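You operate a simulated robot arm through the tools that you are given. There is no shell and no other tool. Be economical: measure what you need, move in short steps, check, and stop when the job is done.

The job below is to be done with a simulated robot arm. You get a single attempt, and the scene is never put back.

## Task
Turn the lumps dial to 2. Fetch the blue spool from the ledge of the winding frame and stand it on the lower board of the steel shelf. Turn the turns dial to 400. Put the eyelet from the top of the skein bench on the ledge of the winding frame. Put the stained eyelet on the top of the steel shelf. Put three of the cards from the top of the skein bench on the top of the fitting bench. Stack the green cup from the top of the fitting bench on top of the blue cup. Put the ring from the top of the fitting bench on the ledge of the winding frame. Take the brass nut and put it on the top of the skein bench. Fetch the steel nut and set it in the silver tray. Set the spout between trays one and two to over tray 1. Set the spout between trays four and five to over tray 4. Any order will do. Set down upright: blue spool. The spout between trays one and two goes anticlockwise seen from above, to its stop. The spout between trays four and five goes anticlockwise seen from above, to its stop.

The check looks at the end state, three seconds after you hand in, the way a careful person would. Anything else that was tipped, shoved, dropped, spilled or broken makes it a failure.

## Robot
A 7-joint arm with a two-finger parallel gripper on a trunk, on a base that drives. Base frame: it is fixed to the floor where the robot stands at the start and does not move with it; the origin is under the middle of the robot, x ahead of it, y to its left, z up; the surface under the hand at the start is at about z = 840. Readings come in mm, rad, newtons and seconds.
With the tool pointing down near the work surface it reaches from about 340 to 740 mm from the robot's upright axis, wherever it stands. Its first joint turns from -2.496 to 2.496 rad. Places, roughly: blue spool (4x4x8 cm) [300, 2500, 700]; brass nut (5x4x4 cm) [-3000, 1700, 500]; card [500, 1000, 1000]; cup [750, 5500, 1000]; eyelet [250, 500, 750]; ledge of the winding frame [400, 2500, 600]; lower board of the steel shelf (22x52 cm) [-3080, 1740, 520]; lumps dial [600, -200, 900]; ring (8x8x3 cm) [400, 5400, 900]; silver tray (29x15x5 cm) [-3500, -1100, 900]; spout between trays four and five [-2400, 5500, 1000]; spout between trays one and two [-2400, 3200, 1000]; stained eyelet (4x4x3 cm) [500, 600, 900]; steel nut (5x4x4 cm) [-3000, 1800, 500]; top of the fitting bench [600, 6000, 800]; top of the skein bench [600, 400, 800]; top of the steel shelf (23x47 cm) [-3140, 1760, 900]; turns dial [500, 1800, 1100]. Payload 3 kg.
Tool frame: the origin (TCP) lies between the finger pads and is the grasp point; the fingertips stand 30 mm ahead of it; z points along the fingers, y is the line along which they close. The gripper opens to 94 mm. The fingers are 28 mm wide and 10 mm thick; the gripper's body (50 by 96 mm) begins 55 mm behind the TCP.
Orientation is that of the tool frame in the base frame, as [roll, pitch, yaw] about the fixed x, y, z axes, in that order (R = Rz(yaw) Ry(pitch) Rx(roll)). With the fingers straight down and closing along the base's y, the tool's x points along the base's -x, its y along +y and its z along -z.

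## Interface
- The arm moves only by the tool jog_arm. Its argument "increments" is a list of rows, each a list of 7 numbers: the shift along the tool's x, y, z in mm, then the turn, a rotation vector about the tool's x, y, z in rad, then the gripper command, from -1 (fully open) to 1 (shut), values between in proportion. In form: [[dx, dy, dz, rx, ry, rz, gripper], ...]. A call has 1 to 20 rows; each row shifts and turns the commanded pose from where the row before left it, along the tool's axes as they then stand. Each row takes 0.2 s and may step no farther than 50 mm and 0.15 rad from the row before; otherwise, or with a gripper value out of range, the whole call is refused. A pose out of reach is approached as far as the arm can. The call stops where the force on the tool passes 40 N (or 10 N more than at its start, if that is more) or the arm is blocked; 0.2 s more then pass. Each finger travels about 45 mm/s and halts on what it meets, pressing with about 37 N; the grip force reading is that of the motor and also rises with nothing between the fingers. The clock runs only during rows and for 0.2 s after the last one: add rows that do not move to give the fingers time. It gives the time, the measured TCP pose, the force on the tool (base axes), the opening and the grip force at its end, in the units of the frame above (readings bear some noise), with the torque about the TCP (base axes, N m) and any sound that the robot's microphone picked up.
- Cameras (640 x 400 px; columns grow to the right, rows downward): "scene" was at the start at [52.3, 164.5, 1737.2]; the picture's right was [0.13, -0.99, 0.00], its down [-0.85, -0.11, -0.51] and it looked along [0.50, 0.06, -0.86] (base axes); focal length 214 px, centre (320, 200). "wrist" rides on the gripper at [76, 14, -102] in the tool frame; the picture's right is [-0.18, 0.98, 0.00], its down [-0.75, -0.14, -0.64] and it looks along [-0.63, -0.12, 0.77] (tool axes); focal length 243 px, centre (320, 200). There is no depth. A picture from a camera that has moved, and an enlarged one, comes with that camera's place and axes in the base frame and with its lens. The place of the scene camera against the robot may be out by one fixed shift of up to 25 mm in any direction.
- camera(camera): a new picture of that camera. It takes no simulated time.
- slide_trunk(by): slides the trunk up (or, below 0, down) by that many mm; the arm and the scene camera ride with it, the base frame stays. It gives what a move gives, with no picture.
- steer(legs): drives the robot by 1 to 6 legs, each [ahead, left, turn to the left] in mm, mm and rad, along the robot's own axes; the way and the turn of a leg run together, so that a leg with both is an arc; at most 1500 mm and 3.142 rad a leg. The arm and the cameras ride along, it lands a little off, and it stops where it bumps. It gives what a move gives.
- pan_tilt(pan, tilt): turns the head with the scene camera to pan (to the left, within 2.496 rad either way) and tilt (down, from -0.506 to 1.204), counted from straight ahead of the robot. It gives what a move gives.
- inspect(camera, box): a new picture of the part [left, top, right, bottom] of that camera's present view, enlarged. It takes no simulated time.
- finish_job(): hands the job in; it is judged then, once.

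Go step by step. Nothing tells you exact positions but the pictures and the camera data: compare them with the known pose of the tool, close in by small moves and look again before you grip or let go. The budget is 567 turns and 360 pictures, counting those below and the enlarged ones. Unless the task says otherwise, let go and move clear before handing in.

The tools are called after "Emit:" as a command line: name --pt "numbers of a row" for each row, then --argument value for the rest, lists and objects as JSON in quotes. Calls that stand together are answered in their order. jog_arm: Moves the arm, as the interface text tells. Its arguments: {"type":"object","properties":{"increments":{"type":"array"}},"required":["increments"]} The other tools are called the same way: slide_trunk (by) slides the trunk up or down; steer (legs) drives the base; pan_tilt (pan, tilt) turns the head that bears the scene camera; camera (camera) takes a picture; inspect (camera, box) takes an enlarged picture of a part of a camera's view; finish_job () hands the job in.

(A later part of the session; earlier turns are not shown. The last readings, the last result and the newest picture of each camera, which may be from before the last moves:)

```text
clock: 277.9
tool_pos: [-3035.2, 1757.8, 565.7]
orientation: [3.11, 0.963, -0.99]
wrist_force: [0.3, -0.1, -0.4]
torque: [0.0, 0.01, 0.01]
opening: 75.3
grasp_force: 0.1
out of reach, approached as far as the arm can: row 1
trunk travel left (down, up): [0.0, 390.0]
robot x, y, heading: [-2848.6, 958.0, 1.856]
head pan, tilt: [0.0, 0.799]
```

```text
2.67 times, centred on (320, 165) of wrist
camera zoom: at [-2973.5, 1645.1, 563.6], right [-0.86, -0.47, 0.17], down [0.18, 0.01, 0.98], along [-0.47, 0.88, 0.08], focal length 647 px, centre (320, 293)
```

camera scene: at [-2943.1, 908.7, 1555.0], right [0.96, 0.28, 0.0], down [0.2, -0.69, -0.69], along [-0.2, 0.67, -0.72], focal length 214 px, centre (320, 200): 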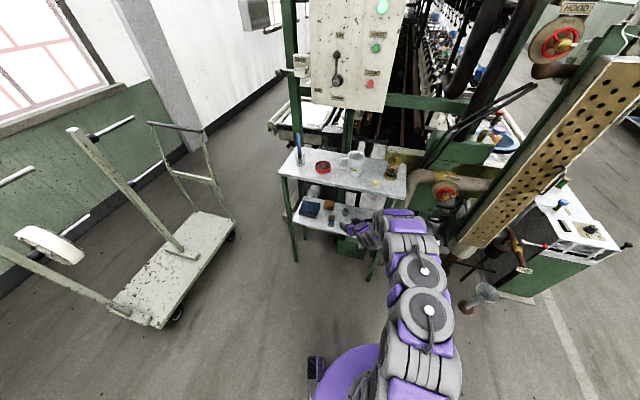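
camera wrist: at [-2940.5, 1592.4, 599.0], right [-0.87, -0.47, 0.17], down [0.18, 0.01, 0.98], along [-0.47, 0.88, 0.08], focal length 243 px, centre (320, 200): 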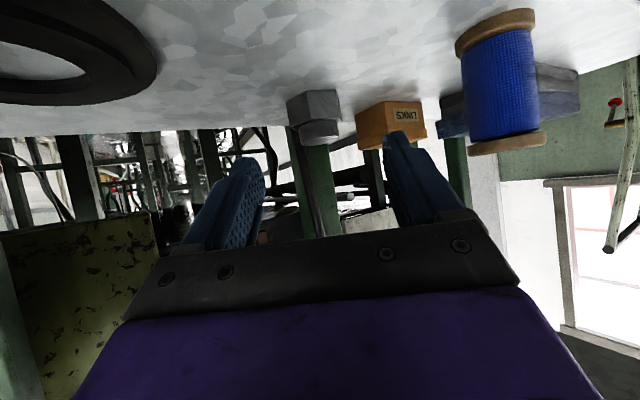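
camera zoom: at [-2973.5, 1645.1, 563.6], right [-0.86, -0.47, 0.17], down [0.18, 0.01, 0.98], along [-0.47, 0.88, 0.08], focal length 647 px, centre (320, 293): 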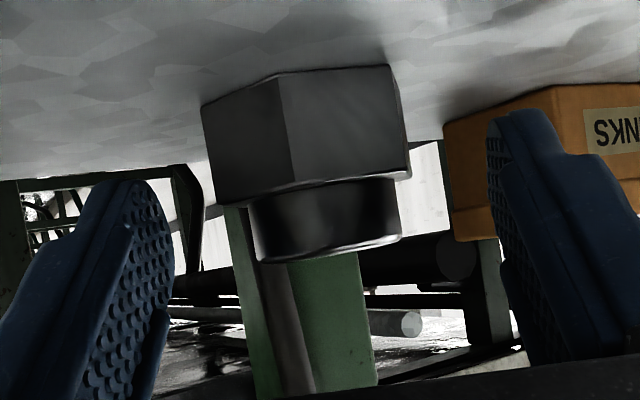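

Emit:
steer --legs '[[18, 2, 0]]'

Emit:
jog_arm --pt "0 0 0 0 0 0 -0.6" --pt "2 0 2 0 0 0 -0.6" --pt "0 0 0 0 0 0 -0.6" --pt "0 0 0 0 0 0 -0.6"

Emit:
inspect --camera "wrist" --box '[200, 90, 440, 240]'

```text
clock: 278.6
tool_pos: [-3041.9, 1775.8, 567.4]
orientation: [3.111, 0.961, -0.989]
wrist_force: [0.3, -0.3, 0.2]
torque: [0.0, -0.01, -0.01]
opening: 75.1
grasp_force: 0.1
trunk travel left (down, up): [0.0, 390.0]
robot x, y, heading: [-2856.0, 976.4, 1.86]
head pan, tilt: [0.0, 0.799]
```

```text
clock: 279.6
tool_pos: [-3042.6, 1775.8, 567.6]
orientation: [3.111, 0.967, -0.988]
wrist_force: [0.3, 0.4, -0.2]
torque: [0.01, 0.0, 0.02]
opening: 75.5
grasp_force: 0.1
trunk travel left (down, up): [0.0, 390.0]
robot x, y, heading: [-2856.9, 975.3, 1.856]
head pan, tilt: [0.0, 0.799]
```

```text
2.67 times, centred on (320, 165) of wrist
camera zoom: at [-2979.9, 1662.2, 563.3], right [-0.86, -0.47, 0.17], down [0.19, 0.01, 0.98], along [-0.47, 0.88, 0.08], focal length 647 px, centre (320, 293)
```

zoom: 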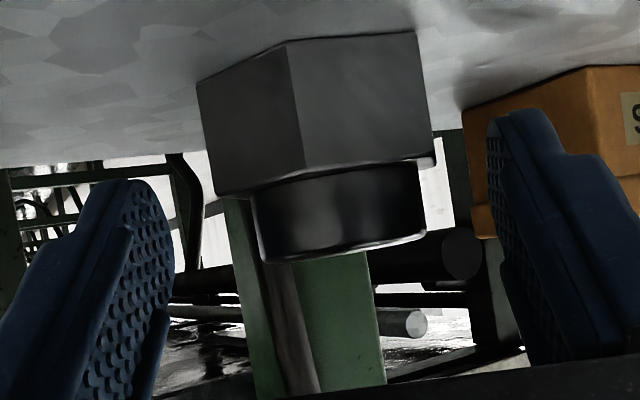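

Emit:
jog_arm --pt "3 0 2 0 0 0 -0.6" --pt "0 0 0 0 0 0 1" --pt "0 0 0 0 0 0 1" --pt "0 0 0 0 0 0 1" --pt "0 0 0 0 0 0 1" --pt "0 0 0 0 0 0 1"

Emit:
inspect --camera "wrist" --box '[200, 90, 440, 240]'

```text
clock: 281.0
tool_pos: [-3041.3, 1774.5, 567.8]
orientation: [3.113, 0.963, -0.989]
wrist_force: [-1.2, -0.1, -0.1]
torque: [0.02, -0.03, -0.02]
opening: 38.9
grasp_force: 37.3
out of reach, approached as far as the arm can: row 1
trunk travel left (down, up): [0.0, 390.0]
robot x, y, heading: [-2845.9, 977.0, 1.856]
head pan, tilt: [0.0, 0.799]
```

```text
2.67 times, centred on (320, 165) of wrist
camera zoom: at [-2980.1, 1661.8, 563.4], right [-0.86, -0.47, 0.17], down [0.19, 0.01, 0.98], along [-0.47, 0.88, 0.08], focal length 647 px, centre (320, 293)
```

zoom: 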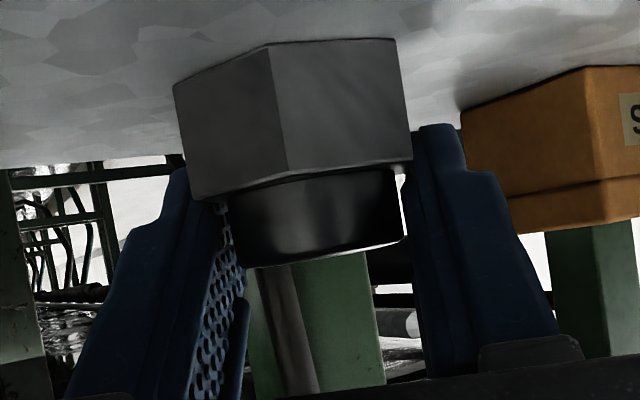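

Grip is only on the upper edge of the hex; I reopen, shift the base closer so the hand can go lower.

Emit:
jog_arm --pt "0 0 0 0 0 0 -0.6" --pt "0 0 0 0 0 0 -0.6" --pt "0 0 0 0 0 0 -0.6" --pt "17 0 -25 0 0 0 -0.6" --pt "17 0 -25 0 0 0 -0.6" --pt "0 0 0 0 0 0 -0.6"

Emit:
steer --legs '[[50, 0, 0]]'

Emit:
jog_arm --pt "0 0 0 0 0 0 -0.6" --pt "0 0 0 0 0 0 -0.6" --pt "0 0 0 0 0 0 -0.6"

Emit:
camera --camera "wrist"

```text
clock: 282.4
tool_pos: [-3007.7, 1724.8, 567.3]
orientation: [3.111, 0.963, -0.99]
wrist_force: [0.2, -0.3, 0.5]
torque: [0.0, 0.0, 0.03]
opening: 75.0
grasp_force: 0.1
trunk travel left (down, up): [0.0, 390.0]
robot x, y, heading: [-2855.7, 977.1, 1.857]
head pan, tilt: [0.0, 0.799]
```

```text
clock: 283.4
tool_pos: [-3022.1, 1773.3, 568.1]
orientation: [3.111, 0.963, -0.99]
wrist_force: [0.8, 0.6, -0.8]
torque: [-0.01, 0.01, 0.02]
opening: 74.9
grasp_force: 0.1
trunk travel left (down, up): [0.0, 390.0]
robot x, y, heading: [-2870.2, 1021.0, 1.857]
head pan, tilt: [0.0, 0.799]
```

```text
clock: 284.2
tool_pos: [-3020.7, 1771.2, 569.5]
orientation: [3.111, 0.966, -0.989]
wrist_force: [0.3, 0.4, -0.6]
torque: [-0.01, -0.03, 0.0]
opening: 75.0
grasp_force: 0.1
trunk travel left (down, up): [0.0, 390.0]
robot x, y, heading: [-2872.0, 1021.9, 1.855]
head pan, tilt: [0.0, 0.799]
```

```text
231 pictures are left
camera wrist: at [-2959.1, 1658.3, 565.2], right [-0.86, -0.47, 0.17], down [0.19, 0.01, 0.98], along [-0.47, 0.88, 0.08], focal length 243 px, centre (320, 200)
```

wrist: 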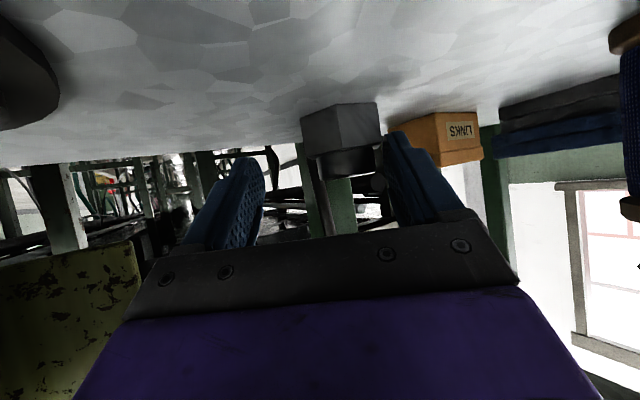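

Emit:
jog_arm --pt "0 12 0 0 0 0 -0.6" --pt "-8 0 11.5 0 0 0 -0.6" --pt "4 0 3 0 0 0 -0.6" --pt "0 0 0 0 0 0 -0.6"

Emit:
inspect --camera "wrist" --box '[200, 90, 440, 240]'

```text
clock: 285.2
tool_pos: [-3040.0, 1775.6, 563.8]
orientation: [3.113, 0.966, -0.987]
wrist_force: [-0.6, 0.3, -0.8]
torque: [-0.01, 0.0, -0.02]
opening: 75.2
grasp_force: 0.1
trunk travel left (down, up): [0.0, 390.0]
robot x, y, heading: [-2871.6, 1024.7, 1.86]
head pan, tilt: [0.0, 0.799]
```

```text
2.67 times, centred on (320, 165) of wrist
camera zoom: at [-2977.3, 1663.2, 560.6], right [-0.86, -0.47, 0.17], down [0.19, 0.01, 0.98], along [-0.47, 0.88, 0.08], focal length 647 px, centre (320, 293)
```

zoom: 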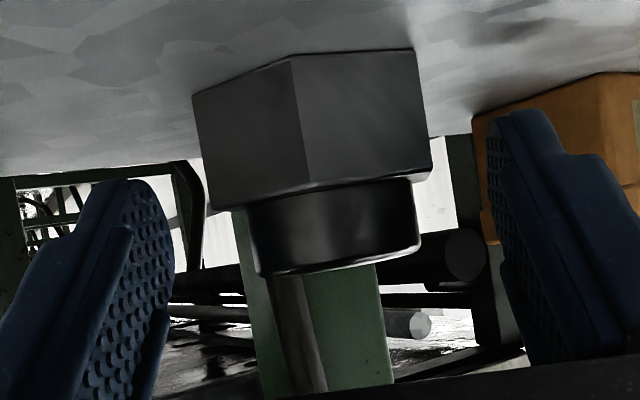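

Emit:
jog_arm --pt "-1 0 6.6 0 0 0 -0.6" --pt "0 0 0 0 0 0 0" --pt "0 0 0 0 0 0 1" --pt "0 0 0 0 0 0 1" --pt "0 0 0 0 0 0 1" --pt "0 0 0 0 0 0 1"

Emit:
inspect --camera "wrist" --box '[200, 90, 440, 240]'

```text
clock: 286.6
tool_pos: [-3043.5, 1781.7, 561.4]
orientation: [3.112, 0.968, -0.988]
wrist_force: [0.2, 0.3, 1.6]
torque: [0.0, 0.03, -0.05]
opening: 43.5
grasp_force: 37.3
trunk travel left (down, up): [0.0, 390.0]
robot x, y, heading: [-2875.2, 1022.0, 1.856]
head pan, tilt: [0.0, 0.799]
```

```text
2.67 times, centred on (320, 165) of wrist
camera zoom: at [-2980.7, 1668.1, 557.7], right [-0.86, -0.47, 0.17], down [0.19, 0.01, 0.98], along [-0.47, 0.88, 0.08], focal length 647 px, centre (320, 293)
```

zoom: 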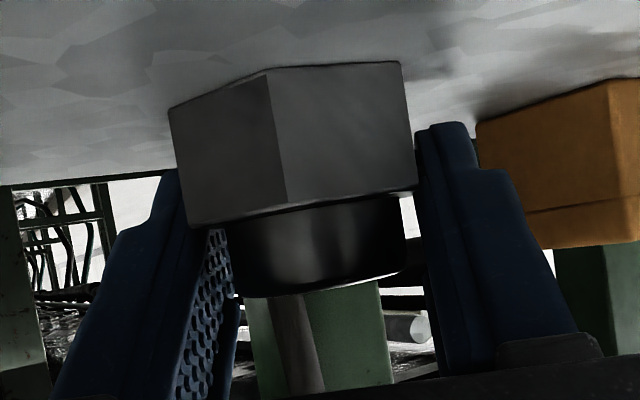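

Gripped across the flats (43.5 mm). I lift slightly and back the base straight out.

Emit:
jog_arm --pt "-8 0 -6 0 0 0 1" --pt "-12 0 -8 0 0 0 1" --pt "0 0 0 0 0 0 1"

Emit:
camera --camera "wrist"

```text
clock: 287.4
tool_pos: [-3041.1, 1781.8, 585.6]
orientation: [3.112, 0.966, -0.988]
wrist_force: [0.4, -0.4, -1.0]
torque: [-0.01, -0.02, -0.02]
opening: 43.7
grasp_force: 36.8
trunk travel left (down, up): [0.0, 390.0]
robot x, y, heading: [-2868.1, 1026.6, 1.859]
head pan, tilt: [0.0, 0.799]
```

```text
228 pictures are left
camera wrist: at [-2980.0, 1667.9, 582.0], right [-0.86, -0.47, 0.17], down [0.19, 0.01, 0.98], along [-0.47, 0.88, 0.08], focal length 243 px, centre (320, 200)
```

wrist: 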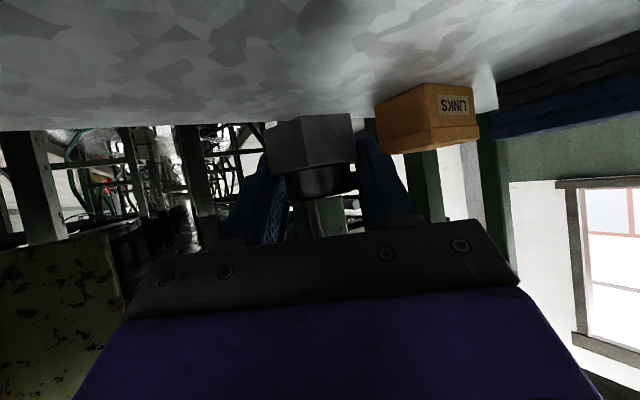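

Nut lifted. I back out, raise the trunk, and turn towards the table with the silver tray.

Emit:
steer --legs '[[-380, 0, 0]]'

Emit:
slide_trunk --by 390

Emit:
steer --legs '[[0, 0, 2.855]]'

Emit:
pan_tilt --pan -0.4 --tilt 0.6

Emit:
camera --camera "scene"

Emit:
camera --camera "wrist"

```text
clock: 289.8
tool_pos: [-2934.5, 1415.4, 586.3]
orientation: [3.112, 0.965, -0.986]
wrist_force: [-0.3, 0.0, -0.8]
torque: [-0.01, 0.0, -0.02]
opening: 43.8
grasp_force: 37.0
trunk travel left (down, up): [0.0, 390.0]
robot x, y, heading: [-2761.1, 658.2, 1.854]
head pan, tilt: [0.0, 0.799]
```

```text
clock: 293.5
tool_pos: [-2934.7, 1414.0, 976.4]
orientation: [3.113, 0.965, -0.986]
wrist_force: [0.1, 0.6, -1.4]
torque: [0.03, 0.01, 0.01]
opening: 43.4
grasp_force: 37.2
trunk travel left (down, up): [-390.0, 0.0]
robot x, y, heading: [-2764.5, 661.6, 1.858]
head pan, tilt: [0.0, 0.799]
```

```text
clock: 300.6
tool_pos: [-2810.2, -114.9, 977.9]
orientation: [3.113, 0.967, 1.876]
wrist_force: [0.0, -0.2, -1.4]
torque: [0.01, 0.03, -0.02]
opening: 43.5
grasp_force: 37.1
trunk travel left (down, up): [-390.0, 0.0]
robot x, y, heading: [-2766.7, 656.6, -1.565]
head pan, tilt: [0.0, 0.799]
```

```text
clock: 301.5
tool_pos: [-2810.4, -113.1, 979.7]
orientation: [3.115, 0.972, 1.874]
wrist_force: [0.7, 0.5, -1.3]
torque: [-0.04, 0.01, -0.01]
opening: 43.1
grasp_force: 37.0
trunk travel left (down, up): [-390.0, 0.0]
robot x, y, heading: [-2764.3, 660.1, -1.564]
head pan, tilt: [-0.4, 0.6]
```

```text
227 pictures are left
camera scene: at [-2646.9, 612.1, 1961.8], right [-0.92, 0.38, 0.0], down [0.22, 0.52, -0.82], along [-0.32, -0.76, -0.57], focal length 214 px, centre (320, 200)
```

scene: 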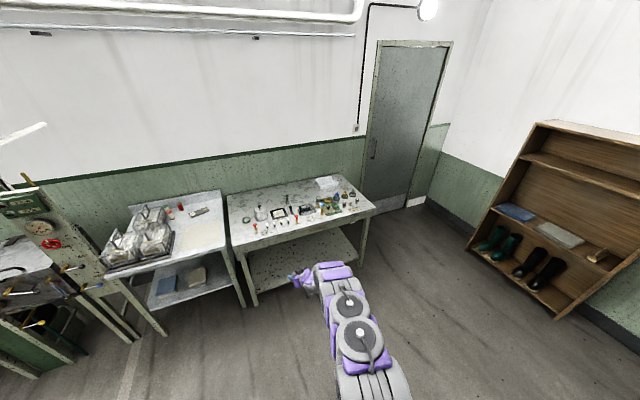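

```text
226 pictures are left
camera wrist: at [-2836.2, 12.0, 974.7], right [0.96, 0.21, 0.17], down [-0.18, 0.05, 0.98], along [0.2, -0.98, 0.09], focal length 243 px, centre (320, 200)
```

wrist: 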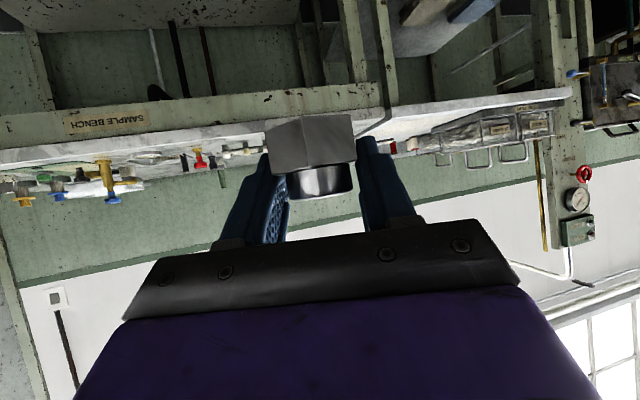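

The tray is at about (-3450, -1050) near the far end of the sample bench. I'll approach from the bench's far end (x ≈ -4080), facing +x.

Emit:
steer --legs '[[500, 0, 0], [0, -1400, 0], [0, -290, 0], [0, 0, 1.565]]'

Emit:
pan_tilt --pan -0.5 --tilt 0.6

Emit:
camera --camera "scene"

```text
clock: 316.4
tool_pos: [-3679.2, 100.2, 978.4]
orientation: [3.112, 0.969, -2.857]
wrist_force: [-0.8, -0.4, -1.4]
torque: [0.04, 0.02, 0.02]
opening: 43.1
grasp_force: 36.4
trunk travel left (down, up): [-390.0, 0.0]
robot x, y, heading: [-4445.2, 163.2, -0.011]
head pan, tilt: [-0.4, 0.6]
```

```text
clock: 317.1
tool_pos: [-3680.2, 106.7, 980.5]
orientation: [3.121, 0.972, -2.85]
wrist_force: [0.9, 1.3, -1.2]
torque: [0.01, -0.01, -0.05]
opening: 43.1
grasp_force: 37.1
trunk travel left (down, up): [-390.0, 0.0]
robot x, y, heading: [-4450.8, 160.9, -0.015]
head pan, tilt: [-0.499, 0.6]
```

```text
225 pictures are left
camera scene: at [-4382.8, 284.0, 1961.2], right [-0.49, -0.87, 0.01], down [-0.5, 0.27, -0.83], along [0.72, -0.41, -0.56], focal length 214 px, centre (320, 200)
```

scene: 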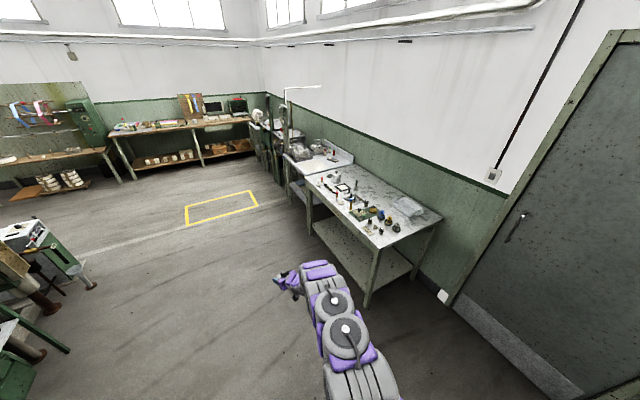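

Emit:
steer --legs '[[0, -1000, 0]]'

Emit:
pan_tilt --pan -0.3 --tilt 0.8

Emit:
camera --camera "scene"

Emit:
camera --camera "wrist"

```text
clock: 322.2
tool_pos: [-3694.9, -895.5, 981.1]
orientation: [3.113, 0.973, -2.858]
wrist_force: [-0.2, 1.0, -0.8]
torque: [0.0, 0.03, -0.04]
opening: 43.3
grasp_force: 37.0
trunk travel left (down, up): [-390.0, 0.0]
robot x, y, heading: [-4461.2, -834.1, -0.01]
head pan, tilt: [-0.499, 0.6]
```

```text
clock: 323.0
tool_pos: [-3696.2, -898.8, 983.1]
orientation: [3.109, 0.976, -2.863]
wrist_force: [-0.2, 0.1, -1.2]
torque: [-0.04, 0.01, 0.01]
opening: 40.7
grasp_force: 36.9
trunk travel left (down, up): [-390.0, 0.0]
robot x, y, heading: [-4464.8, -832.9, -0.013]
head pan, tilt: [-0.3, 0.799]
```

```text
224 pictures are left
camera scene: at [-4396.3, -707.5, 1945.1], right [-0.31, -0.95, 0.0], down [-0.68, 0.22, -0.7], along [0.66, -0.22, -0.72], focal length 214 px, centre (320, 200)
```

scene: 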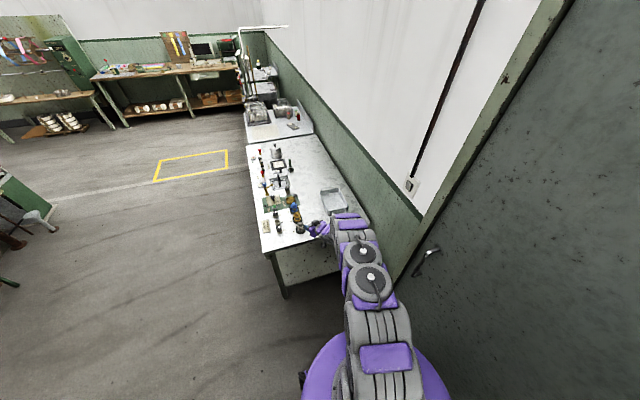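

```text
223 pictures are left
camera wrist: at [-3821.5, -923.3, 977.5], right [-0.2, 0.97, 0.17], down [-0.06, -0.18, 0.98], along [0.98, 0.18, 0.09], focal length 243 px, centre (320, 200)
```

wrist: 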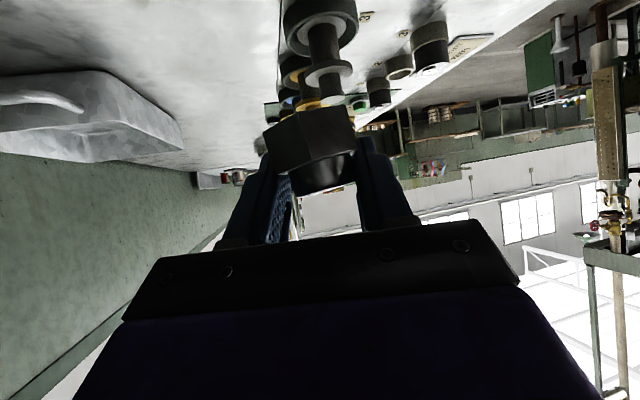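

The nut is slowly slipping, so I act promptly: raise the hand, turn the base right, then drive in over the tray.

Emit:
jog_arm --pt "-33 0 -22 0 0 0 1" --pt "-33 0 -22 0 0 0 1"

Emit:
steer --legs '[[0, 0, -0.33], [230, 63, 0]]'

Emit:
camera --camera "wrist"

Emit:
camera --camera "scene"

```text
clock: 323.6
tool_pos: [-3697.3, -901.8, 1064.2]
orientation: [3.109, 0.976, -2.86]
wrist_force: [0.2, -0.6, -0.9]
torque: [-0.01, 0.03, -0.03]
opening: 40.6
grasp_force: 36.8
trunk travel left (down, up): [-390.0, 0.0]
robot x, y, heading: [-4461.1, -832.0, -0.016]
head pan, tilt: [-0.3, 0.799]
```

```text
clock: 326.4
tool_pos: [-3519.9, -1172.1, 1061.8]
orientation: [3.107, 0.973, 3.083]
wrist_force: [1.2, -0.7, -1.4]
torque: [0.03, -0.01, 0.01]
opening: 40.7
grasp_force: 36.9
trunk travel left (down, up): [-390.0, 0.0]
robot x, y, heading: [-4224.2, -856.5, -0.345]
head pan, tilt: [-0.3, 0.799]
```

```text
222 pictures are left
camera wrist: at [-3646.6, -1153.2, 1056.1], right [0.13, 0.98, 0.17], down [-0.11, -0.16, 0.98], along [0.98, -0.15, 0.09], focal length 243 px, centre (320, 200)
```

wrist: 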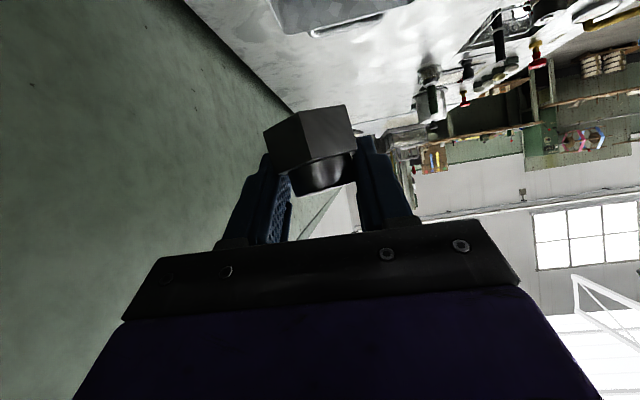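

```text
221 pictures are left
camera scene: at [-4122.4, -756.1, 1945.2], right [-0.61, -0.8, 0.0], down [-0.57, 0.44, -0.69], along [0.55, -0.42, -0.72], focal length 214 px, centre (320, 200)
```

scene: 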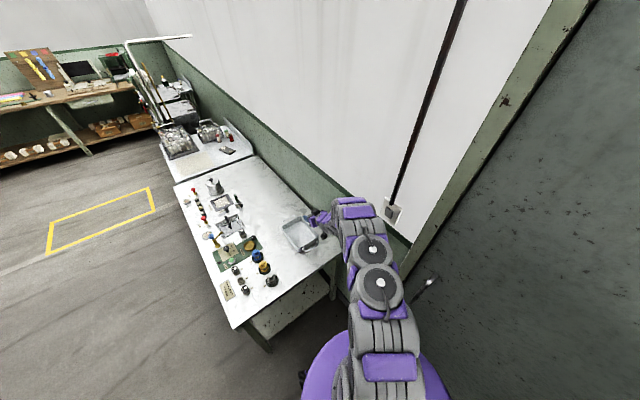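

Emit:
inspect --camera "scene" --box '[260, 190, 380, 280]'

```text
4.44 times, centred on (320, 235) of scene
camera zoom: at [-4122.4, -756.1, 1945.2], right [-0.61, -0.8, 0.0], down [-0.57, 0.44, -0.69], along [0.55, -0.42, -0.72], focal length 953 px, centre (320, 44)
```

zoom: 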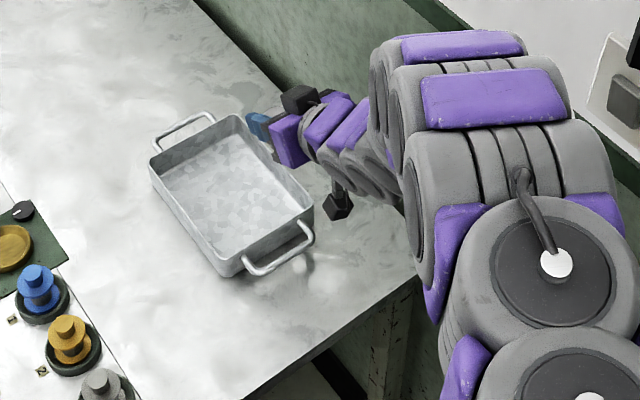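

Emit:
jog_arm --pt "0 28 0 0 0.085 0 1" --pt "0 29 0 0 0.085 0 1" --pt "-20 0 20 0 0 0 1" --pt "-20 0 20 0 0 0 1" --pt "25 0 25 0 0 0 1" --pt "0 0 0 0 0 0 1"

Emit:
camera --camera "wrist"

Emit:
inspect --camera "scene" --box '[260, 190, 380, 280]'

```text
clock: 327.8
tool_pos: [-3462.3, -1112.4, 1030.0]
orientation: [3.118, 0.807, 3.094]
wrist_force: [0.6, 0.2, -0.9]
torque: [-0.02, 0.01, 0.0]
opening: 40.7
grasp_force: 36.3
trunk travel left (down, up): [-390.0, 0.0]
robot x, y, heading: [-4226.3, -851.1, -0.35]
head pan, tilt: [-0.3, 0.799]
```

```text
219 pictures are left
camera wrist: at [-3587.6, -1094.7, 1045.9], right [0.16, 0.98, 0.15], down [0.05, -0.16, 0.99], along [0.99, -0.15, -0.08], focal length 243 px, centre (320, 200)
```

wrist: 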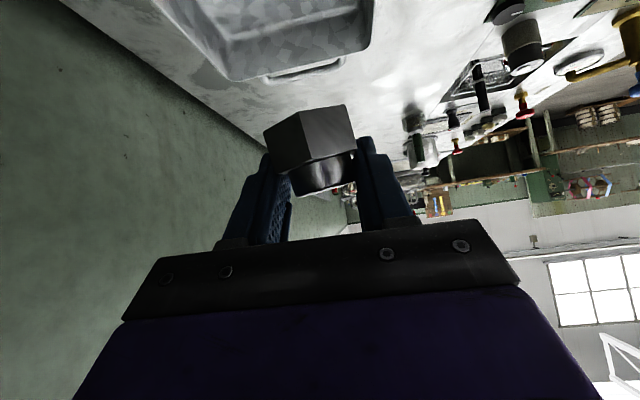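

```text
4.44 times, centred on (320, 235) of scene
camera zoom: at [-4121.6, -750.9, 1945.0], right [-0.61, -0.8, 0.0], down [-0.57, 0.43, -0.7], along [0.55, -0.42, -0.72], focal length 953 px, centre (320, 44)
```

zoom: 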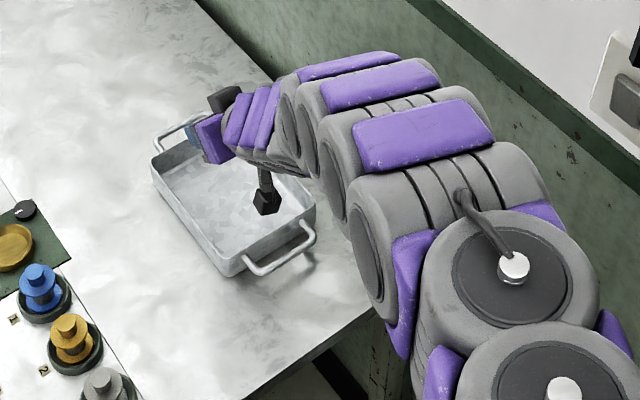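

Emit:
jog_arm --pt "25 -8 24 0 0 0 1" --pt "25 0 24 0 0 0 1" --pt "14 0 14 0 0 0 1" --pt "0 0 0 0 0 0 1"

Emit:
camera --camera "wrist"

Emit:
inspect --camera "scene" --box '[260, 190, 380, 280]'

```text
clock: 328.8
tool_pos: [-3460.2, -1118.5, 940.4]
orientation: [3.116, 0.807, 3.095]
wrist_force: [-0.3, 0.0, -1.2]
torque: [0.0, -0.04, -0.01]
opening: 40.9
grasp_force: 37.5
trunk travel left (down, up): [-390.0, 0.0]
robot x, y, heading: [-4221.9, -855.1, -0.349]
head pan, tilt: [-0.3, 0.799]
```

```text
217 pictures are left
camera wrist: at [-3585.5, -1101.7, 957.3], right [0.16, 0.98, 0.15], down [0.05, -0.16, 0.99], along [0.99, -0.15, -0.08], focal length 243 px, centre (320, 200)
```

wrist: 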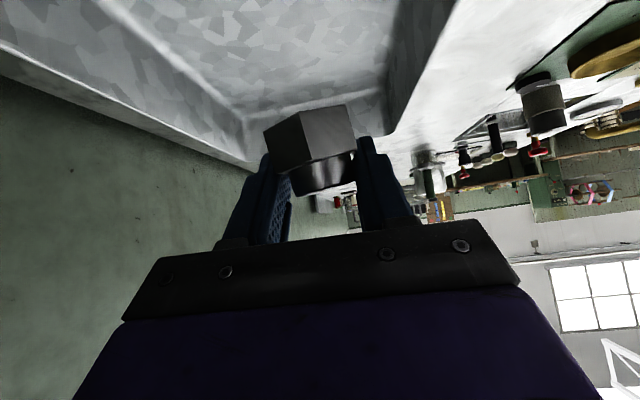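

```text
4.44 times, centred on (320, 235) of scene
camera zoom: at [-4121.1, -751.1, 1945.0], right [-0.61, -0.8, 0.0], down [-0.57, 0.43, -0.69], along [0.55, -0.42, -0.72], focal length 953 px, centre (320, 44)
```

zoom: 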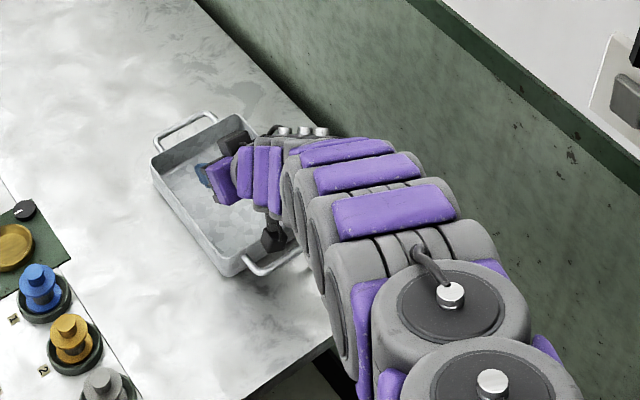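

Emit:
jog_arm --pt "-10 0 11 0 0 0 1" --pt "7 0 7 0 0 0 1" --pt "5 0 5 0 0 0 1" --pt "3 0 3 0 0 0 1" --pt "0 0 0 0 0 0 1"

Emit:
jog_arm --pt "3 0 3 0 0 0 1" --pt "2 0 2 0 0 0 1" --pt "0 0 0 0 0 0 1"

Emit:
camera --camera "wrist"

```text
clock: 330.0
tool_pos: [-3452.4, -1117.4, 936.4]
orientation: [3.116, 0.806, 3.097]
wrist_force: [0.3, 0.4, -1.1]
torque: [-0.02, -0.01, 0.0]
opening: 40.9
grasp_force: 36.9
out of reach, approached as far as the arm can: row 1, 2, 3, 4
trunk travel left (down, up): [-390.0, 0.0]
robot x, y, heading: [-4220.9, -855.8, -0.348]
head pan, tilt: [-0.3, 0.799]
```

```text
clock: 330.8
tool_pos: [-3452.8, -1120.5, 936.2]
orientation: [3.118, 0.808, 3.098]
wrist_force: [-1.2, 0.8, -1.3]
torque: [-0.01, -0.01, -0.02]
opening: 40.9
grasp_force: 37.0
out of reach, approached as far as the arm can: row 1, 2
trunk travel left (down, up): [-390.0, 0.0]
robot x, y, heading: [-4222.7, -852.5, -0.354]
head pan, tilt: [-0.3, 0.799]
```

```text
215 pictures are left
camera wrist: at [-3577.7, -1101.5, 953.0], right [0.16, 0.98, 0.15], down [0.05, -0.16, 0.99], along [0.99, -0.14, -0.08], focal length 243 px, centre (320, 200)
```

wrist: 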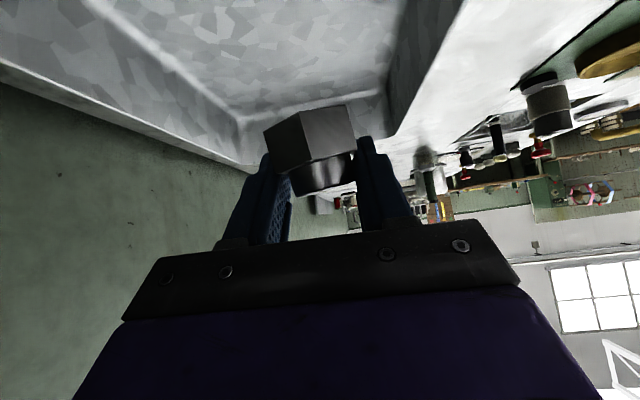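

Arm is at its reach limit, so I lower with the trunk instead.

Emit:
slide_trunk --by -12

Emit:
slide_trunk --by -6

Emit:
camera --camera "wrist"

```text
clock: 331.4
tool_pos: [-3452.1, -1118.2, 924.9]
orientation: [3.116, 0.807, 3.096]
wrist_force: [-0.5, -0.2, -0.7]
torque: [0.02, 0.03, -0.01]
opening: 40.7
grasp_force: 37.2
trunk travel left (down, up): [-378.0, 12.0]
robot x, y, heading: [-4223.4, -854.0, -0.348]
head pan, tilt: [-0.3, 0.799]
```

```text
clock: 332.0
tool_pos: [-3451.6, -1118.0, 918.9]
orientation: [3.118, 0.807, 3.096]
wrist_force: [0.1, 0.0, -1.5]
torque: [-0.02, 0.02, 0.03]
opening: 40.8
grasp_force: 37.2
trunk travel left (down, up): [-372.0, 18.0]
robot x, y, heading: [-4224.2, -853.5, -0.346]
head pan, tilt: [-0.3, 0.799]
```

```text
214 pictures are left
camera wrist: at [-3577.7, -1101.4, 935.3], right [0.16, 0.98, 0.15], down [0.05, -0.16, 0.99], along [0.99, -0.15, -0.08], focal length 243 px, centre (320, 200)
```

wrist: 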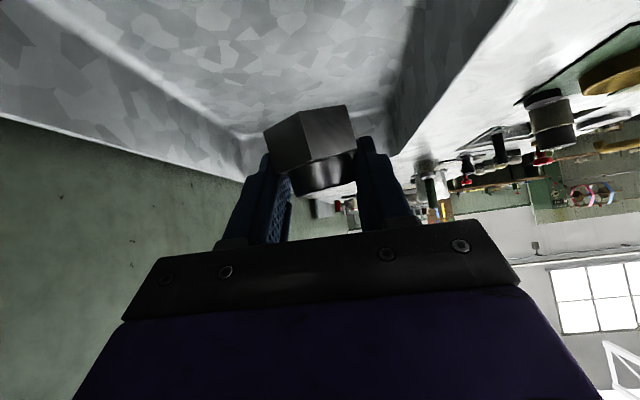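

Emit:
slide_trunk --by -6

Emit:
slide_trunk --by -4

Emit:
inspect --camera "scene" --box '[260, 190, 380, 280]'

```text
clock: 332.5
tool_pos: [-3452.6, -1118.4, 914.8]
orientation: [3.117, 0.807, 3.097]
wrist_force: [-0.6, -0.1, -1.7]
torque: [-0.01, -0.01, -0.02]
opening: 40.9
grasp_force: 36.7
trunk travel left (down, up): [-366.0, 24.0]
robot x, y, heading: [-4224.1, -853.0, -0.351]
head pan, tilt: [-0.3, 0.799]
```

```text
clock: 333.0
tool_pos: [-3452.1, -1118.2, 909.7]
orientation: [3.118, 0.807, 3.097]
wrist_force: [0.7, 0.5, -0.6]
torque: [-0.01, 0.02, 0.0]
opening: 40.9
grasp_force: 37.2
trunk travel left (down, up): [-362.0, 28.0]
robot x, y, heading: [-4218.8, -851.9, -0.348]
head pan, tilt: [-0.3, 0.799]
```

```text
4.44 times, centred on (320, 235) of scene
camera zoom: at [-4121.0, -751.1, 1916.9], right [-0.61, -0.8, 0.0], down [-0.57, 0.43, -0.69], along [0.55, -0.42, -0.72], focal length 953 px, centre (320, 44)
```

zoom: 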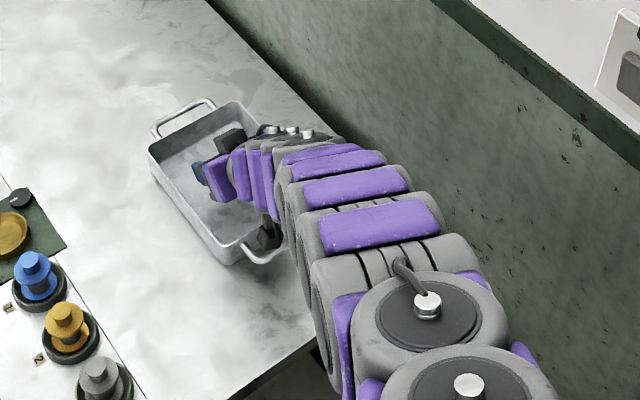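

Emit:
slide_trunk --by -4

Emit:
slide_trunk --by -3

Emit:
camera --camera "wrist"

```text
clock: 333.6
tool_pos: [-3451.8, -1119.0, 905.2]
orientation: [3.116, 0.807, 3.097]
wrist_force: [-0.2, 0.2, -2.7]
torque: [-0.01, 0.0, 0.02]
opening: 40.8
grasp_force: 36.5
trunk travel left (down, up): [-358.0, 32.0]
robot x, y, heading: [-4227.7, -852.2, -0.347]
head pan, tilt: [-0.3, 0.799]
```

```text
clock: 334.1
tool_pos: [-3452.1, -1117.6, 902.0]
orientation: [3.119, 0.807, 3.096]
wrist_force: [0.2, -0.4, -2.1]
torque: [0.04, 0.01, 0.0]
opening: 40.9
grasp_force: 37.1
trunk travel left (down, up): [-355.0, 35.0]
robot x, y, heading: [-4222.6, -851.4, -0.352]
head pan, tilt: [-0.3, 0.799]
```

```text
212 pictures are left
camera wrist: at [-3577.7, -1101.4, 918.2], right [0.16, 0.98, 0.15], down [0.05, -0.16, 0.99], along [0.99, -0.14, -0.08], focal length 243 px, centre (320, 200)
```

wrist: 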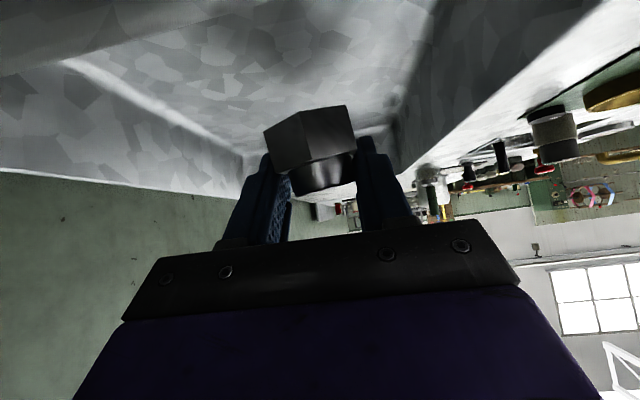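

Emit:
slide_trunk --by -4

Emit:
slide_trunk --by -3

Emit:
camera --camera "wrist"

```text
clock: 334.6
tool_pos: [-3452.0, -1118.8, 898.0]
orientation: [3.117, 0.808, 3.097]
wrist_force: [-0.5, 0.3, -0.9]
torque: [-0.01, -0.01, 0.0]
opening: 40.7
grasp_force: 36.5
trunk travel left (down, up): [-351.0, 39.0]
robot x, y, heading: [-4221.7, -853.7, -0.349]
head pan, tilt: [-0.3, 0.799]
```

```text
clock: 335.1
tool_pos: [-3452.5, -1119.2, 894.7]
orientation: [3.116, 0.806, 3.097]
wrist_force: [-0.2, -0.2, -1.9]
torque: [0.01, 0.04, 0.02]
opening: 40.9
grasp_force: 37.4
trunk travel left (down, up): [-348.0, 42.0]
robot x, y, heading: [-4222.2, -859.6, -0.347]
head pan, tilt: [-0.3, 0.799]
```

```text
211 pictures are left
camera wrist: at [-3577.8, -1101.4, 911.2], right [0.16, 0.98, 0.15], down [0.05, -0.16, 0.99], along [0.99, -0.14, -0.08], focal length 243 px, centre (320, 200)
```

wrist: 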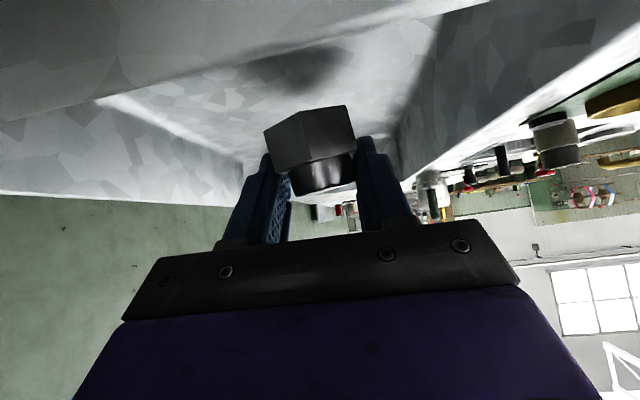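

The camera would touch the near rim; I rise a bit and make the hand steeper before the final lowering.

Emit:
slide_trunk --by 40

Emit:
jog_arm --pt "0 0 0 0 0.12 0 1" --pt "0 0 0 0 0.12 0 1" --pt "0 0 0 0 0.12 0 1" --pt "0 0 0 0 0 0 1"

Emit:
camera --camera "wrist"

```text
clock: 336.0
tool_pos: [-3453.1, -1117.7, 934.6]
orientation: [3.117, 0.805, 3.095]
wrist_force: [0.1, 1.0, -1.4]
torque: [0.02, 0.01, 0.01]
opening: 40.9
grasp_force: 37.3
trunk travel left (down, up): [-388.0, 2.0]
robot x, y, heading: [-4222.1, -853.3, -0.35]
head pan, tilt: [-0.3, 0.799]
```

```text
clock: 337.0
tool_pos: [-3467.8, -1111.4, 951.3]
orientation: [3.125, 0.446, 3.105]
wrist_force: [1.2, -0.8, -1.5]
torque: [-0.01, -0.01, 0.01]
opening: 40.9
grasp_force: 37.1
out of reach, approached as far as the arm can: row 1, 2, 3
trunk travel left (down, up): [-388.0, 2.0]
robot x, y, heading: [-4222.8, -858.0, -0.349]
head pan, tilt: [-0.3, 0.799]
```

```text
210 pictures are left
camera wrist: at [-3579.1, -1094.8, 1010.2], right [0.19, 0.98, 0.09], down [0.4, -0.17, 0.9], along [0.9, -0.14, -0.42], focal length 243 px, centre (320, 200)
```

wrist: 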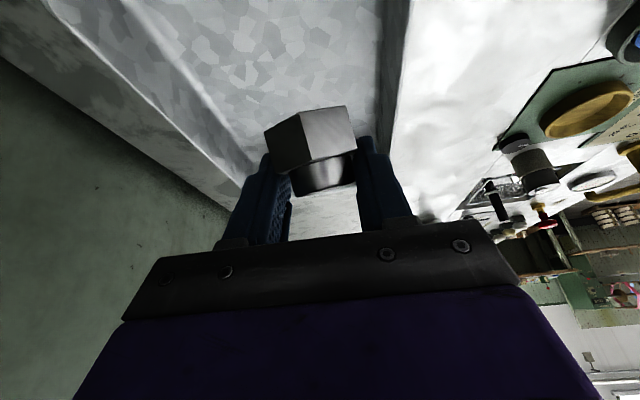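

Emit:
jog_arm --pt "0 -10 0 0 0 0 1" --pt "0 0 0 0 0 0 1"

Emit:
slide_trunk --by -35

Emit:
slide_trunk --by -6

Emit:
camera --camera "wrist"

```text
clock: 337.6
tool_pos: [-3470.2, -1119.6, 950.9]
orientation: [3.124, 0.448, 3.106]
wrist_force: [0.5, 1.1, -0.3]
torque: [0.01, 0.01, 0.03]
opening: 40.8
grasp_force: 36.7
out of reach, approached as far as the arm can: row 1
trunk travel left (down, up): [-388.0, 2.0]
robot x, y, heading: [-4224.3, -854.9, -0.349]
head pan, tilt: [-0.3, 0.799]
```

```text
clock: 338.4
tool_pos: [-3471.5, -1118.2, 916.4]
orientation: [3.124, 0.448, 3.106]
wrist_force: [-0.9, -0.3, -2.1]
torque: [-0.02, 0.0, 0.0]
opening: 40.7
grasp_force: 37.3
trunk travel left (down, up): [-353.0, 37.0]
robot x, y, heading: [-4218.4, -854.4, -0.351]
head pan, tilt: [-0.3, 0.799]
```

```text
clock: 338.9
tool_pos: [-3470.0, -1118.8, 909.6]
orientation: [3.125, 0.445, 3.105]
wrist_force: [0.3, 0.1, -1.3]
torque: [-0.02, -0.01, 0.03]
opening: 40.7
grasp_force: 36.9
trunk travel left (down, up): [-347.0, 43.0]
robot x, y, heading: [-4222.6, -851.1, -0.351]
head pan, tilt: [-0.3, 0.799]
```

```text
209 pictures are left
camera wrist: at [-3581.8, -1102.7, 970.6], right [0.19, 0.98, 0.09], down [0.4, -0.17, 0.9], along [0.9, -0.14, -0.42], focal length 243 px, centre (320, 200)
```

wrist: 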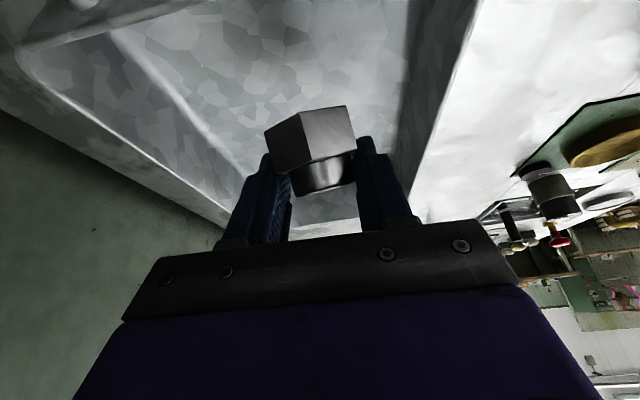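

Emit:
slide_trunk --by -6

Emit:
slide_trunk --by -4

Emit:
slide_trunk --by -4

Emit:
camera --camera "wrist"

```text
clock: 339.5
tool_pos: [-3470.6, -1119.3, 904.6]
orientation: [3.123, 0.448, 3.103]
wrist_force: [-1.1, -0.9, -1.4]
torque: [0.06, -0.01, -0.02]
opening: 40.8
grasp_force: 36.9
trunk travel left (down, up): [-341.0, 49.0]
robot x, y, heading: [-4222.4, -857.2, -0.35]
head pan, tilt: [-0.3, 0.799]
```

```text
clock: 340.0
tool_pos: [-3469.3, -1119.3, 900.9]
orientation: [3.124, 0.448, 3.105]
wrist_force: [-0.1, -0.5, -0.9]
torque: [0.0, -0.02, 0.02]
opening: 40.9
grasp_force: 36.7
trunk travel left (down, up): [-337.0, 53.0]
robot x, y, heading: [-4222.5, -855.0, -0.351]
head pan, tilt: [-0.3, 0.799]
```

```text
clock: 340.5
tool_pos: [-3468.2, -1120.4, 895.8]
orientation: [3.124, 0.447, 3.106]
wrist_force: [0.2, 0.5, -1.8]
torque: [0.01, -0.04, 0.03]
opening: 40.8
grasp_force: 36.8
trunk travel left (down, up): [-333.0, 57.0]
robot x, y, heading: [-4224.6, -855.5, -0.351]
head pan, tilt: [-0.3, 0.799]
```

```text
208 pictures are left
camera wrist: at [-3581.8, -1102.8, 956.6], right [0.19, 0.98, 0.09], down [0.4, -0.17, 0.9], along [0.9, -0.14, -0.42], focal length 243 px, centre (320, 200)
```

wrist: 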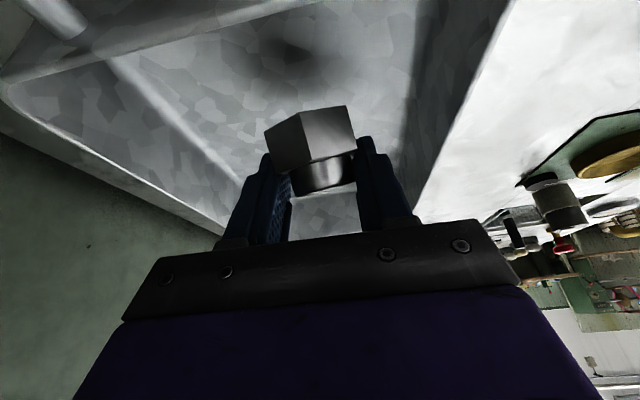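

Emit:
slide_trunk --by -6

Emit:
slide_trunk --by -4

Emit:
slide_trunk --by -4

Emit:
camera --camera "wrist"

```text
clock: 341.1
tool_pos: [-3470.0, -1119.0, 889.8]
orientation: [3.124, 0.447, 3.104]
wrist_force: [0.1, -0.2, -0.8]
torque: [-0.04, 0.03, -0.02]
opening: 40.8
grasp_force: 37.0
trunk travel left (down, up): [-327.0, 63.0]
robot x, y, heading: [-4222.0, -852.6, -0.346]
head pan, tilt: [-0.3, 0.799]
```

```text
clock: 341.6
tool_pos: [-3470.0, -1119.2, 887.3]
orientation: [3.125, 0.446, 3.106]
wrist_force: [-0.4, -1.3, -1.3]
torque: [0.03, 0.03, -0.01]
opening: 40.8
grasp_force: 37.3
trunk travel left (down, up): [-323.0, 67.0]
robot x, y, heading: [-4220.6, -853.3, -0.349]
head pan, tilt: [-0.3, 0.799]
```

```text
clock: 342.1
tool_pos: [-3470.1, -1119.5, 886.3]
orientation: [3.126, 0.451, 3.105]
wrist_force: [0.9, 0.8, 17.6]
torque: [0.01, -0.09, -0.02]
opening: 41.1
grasp_force: 36.7
trunk travel left (down, up): [-319.0, 71.0]
robot x, y, heading: [-4222.9, -856.7, -0.35]
head pan, tilt: [-0.3, 0.799]
```

```text
207 pictures are left
camera wrist: at [-3581.7, -1103.0, 945.0], right [0.19, 0.98, 0.09], down [0.39, -0.17, 0.9], along [0.9, -0.14, -0.42], focal length 243 px, centre (320, 200)
```

wrist: 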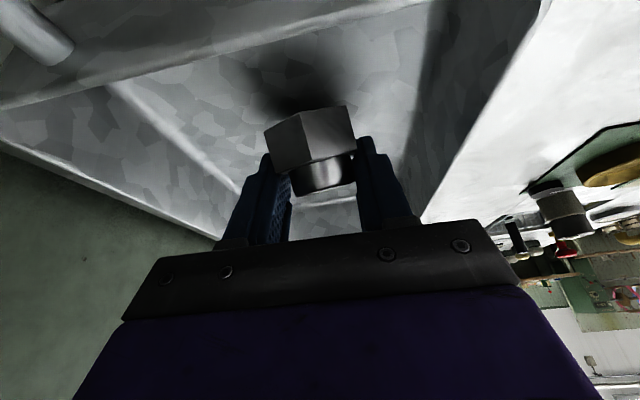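

Emit:
jog_arm --pt "0 0 0 0 -0.1 0 1" --pt "0 0 0 0 -0.1 0 1" --pt "0 0 0 0 0 0 1"

Emit:
slide_trunk --by -5

Emit:
camera --camera "wrist"

```text
clock: 342.9
tool_pos: [-3472.0, -1118.9, 884.2]
orientation: [3.121, 0.649, 3.1]
wrist_force: [-6.7, 1.2, 17.9]
torque: [0.03, 0.01, 0.03]
opening: 40.7
grasp_force: 37.2
trunk travel left (down, up): [-319.0, 71.0]
robot x, y, heading: [-4222.6, -854.9, -0.343]
head pan, tilt: [-0.3, 0.799]
```

```text
clock: 343.5
tool_pos: [-3470.3, -1119.9, 882.5]
orientation: [3.126, 0.653, 3.104]
wrist_force: [-1.7, 1.5, 35.6]
torque: [0.0, -0.47, 0.03]
opening: 40.6
grasp_force: 36.8
trunk travel left (down, up): [-314.0, 76.0]
robot x, y, heading: [-4221.7, -852.0, -0.354]
head pan, tilt: [-0.3, 0.799]
```

```text
206 pictures are left
camera wrist: at [-3592.5, -1101.7, 918.0], right [0.17, 0.98, 0.13], down [0.2, -0.16, 0.97], along [0.96, -0.14, -0.23], focal length 243 px, centre (320, 200)
```

wrist: 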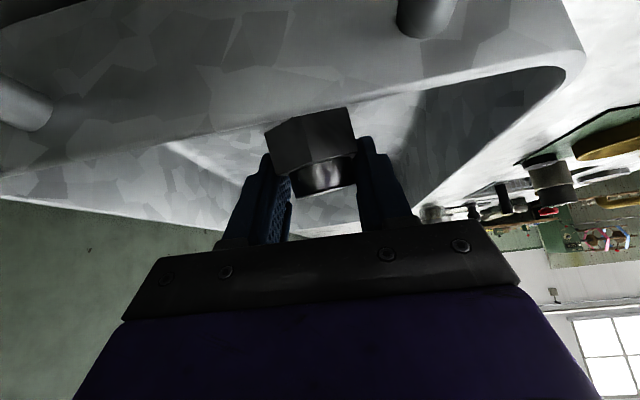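

Emit:
jog_arm --pt "0 0 0 0 0 0 0.0" --pt "0 0 0 0 0 0 -0.2" --pt "0 0 0 0 0 0 -0.2" --pt "0 0 0 0 0 0 -0.2"

Emit:
slide_trunk --by 71

Emit:
camera --camera "wrist"

```text
clock: 344.5
tool_pos: [-3469.2, -1120.3, 877.4]
orientation: [3.121, 0.646, 3.101]
wrist_force: [1.1, -0.4, -0.3]
torque: [-0.03, -0.01, 0.01]
opening: 56.3
grasp_force: 0.1
trunk travel left (down, up): [-314.0, 76.0]
robot x, y, heading: [-4223.4, -854.6, -0.35]
head pan, tilt: [-0.3, 0.799]
```

```text
clock: 345.6
tool_pos: [-3470.1, -1120.4, 948.7]
orientation: [3.121, 0.648, 3.1]
wrist_force: [0.3, -0.3, -0.6]
torque: [0.02, -0.02, 0.03]
opening: 56.3
grasp_force: 0.1
trunk travel left (down, up): [-385.0, 5.0]
robot x, y, heading: [-4222.1, -852.5, -0.349]
head pan, tilt: [-0.3, 0.799]
```

```text
205 pictures are left
camera wrist: at [-3590.8, -1102.3, 984.5], right [0.17, 0.98, 0.13], down [0.21, -0.16, 0.96], along [0.96, -0.14, -0.23], focal length 243 px, centre (320, 200)
```

wrist: 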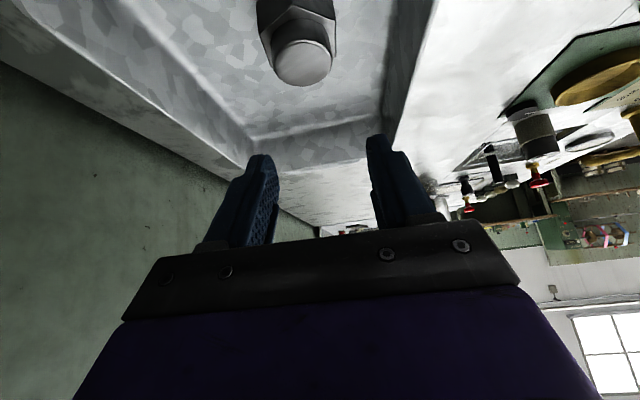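

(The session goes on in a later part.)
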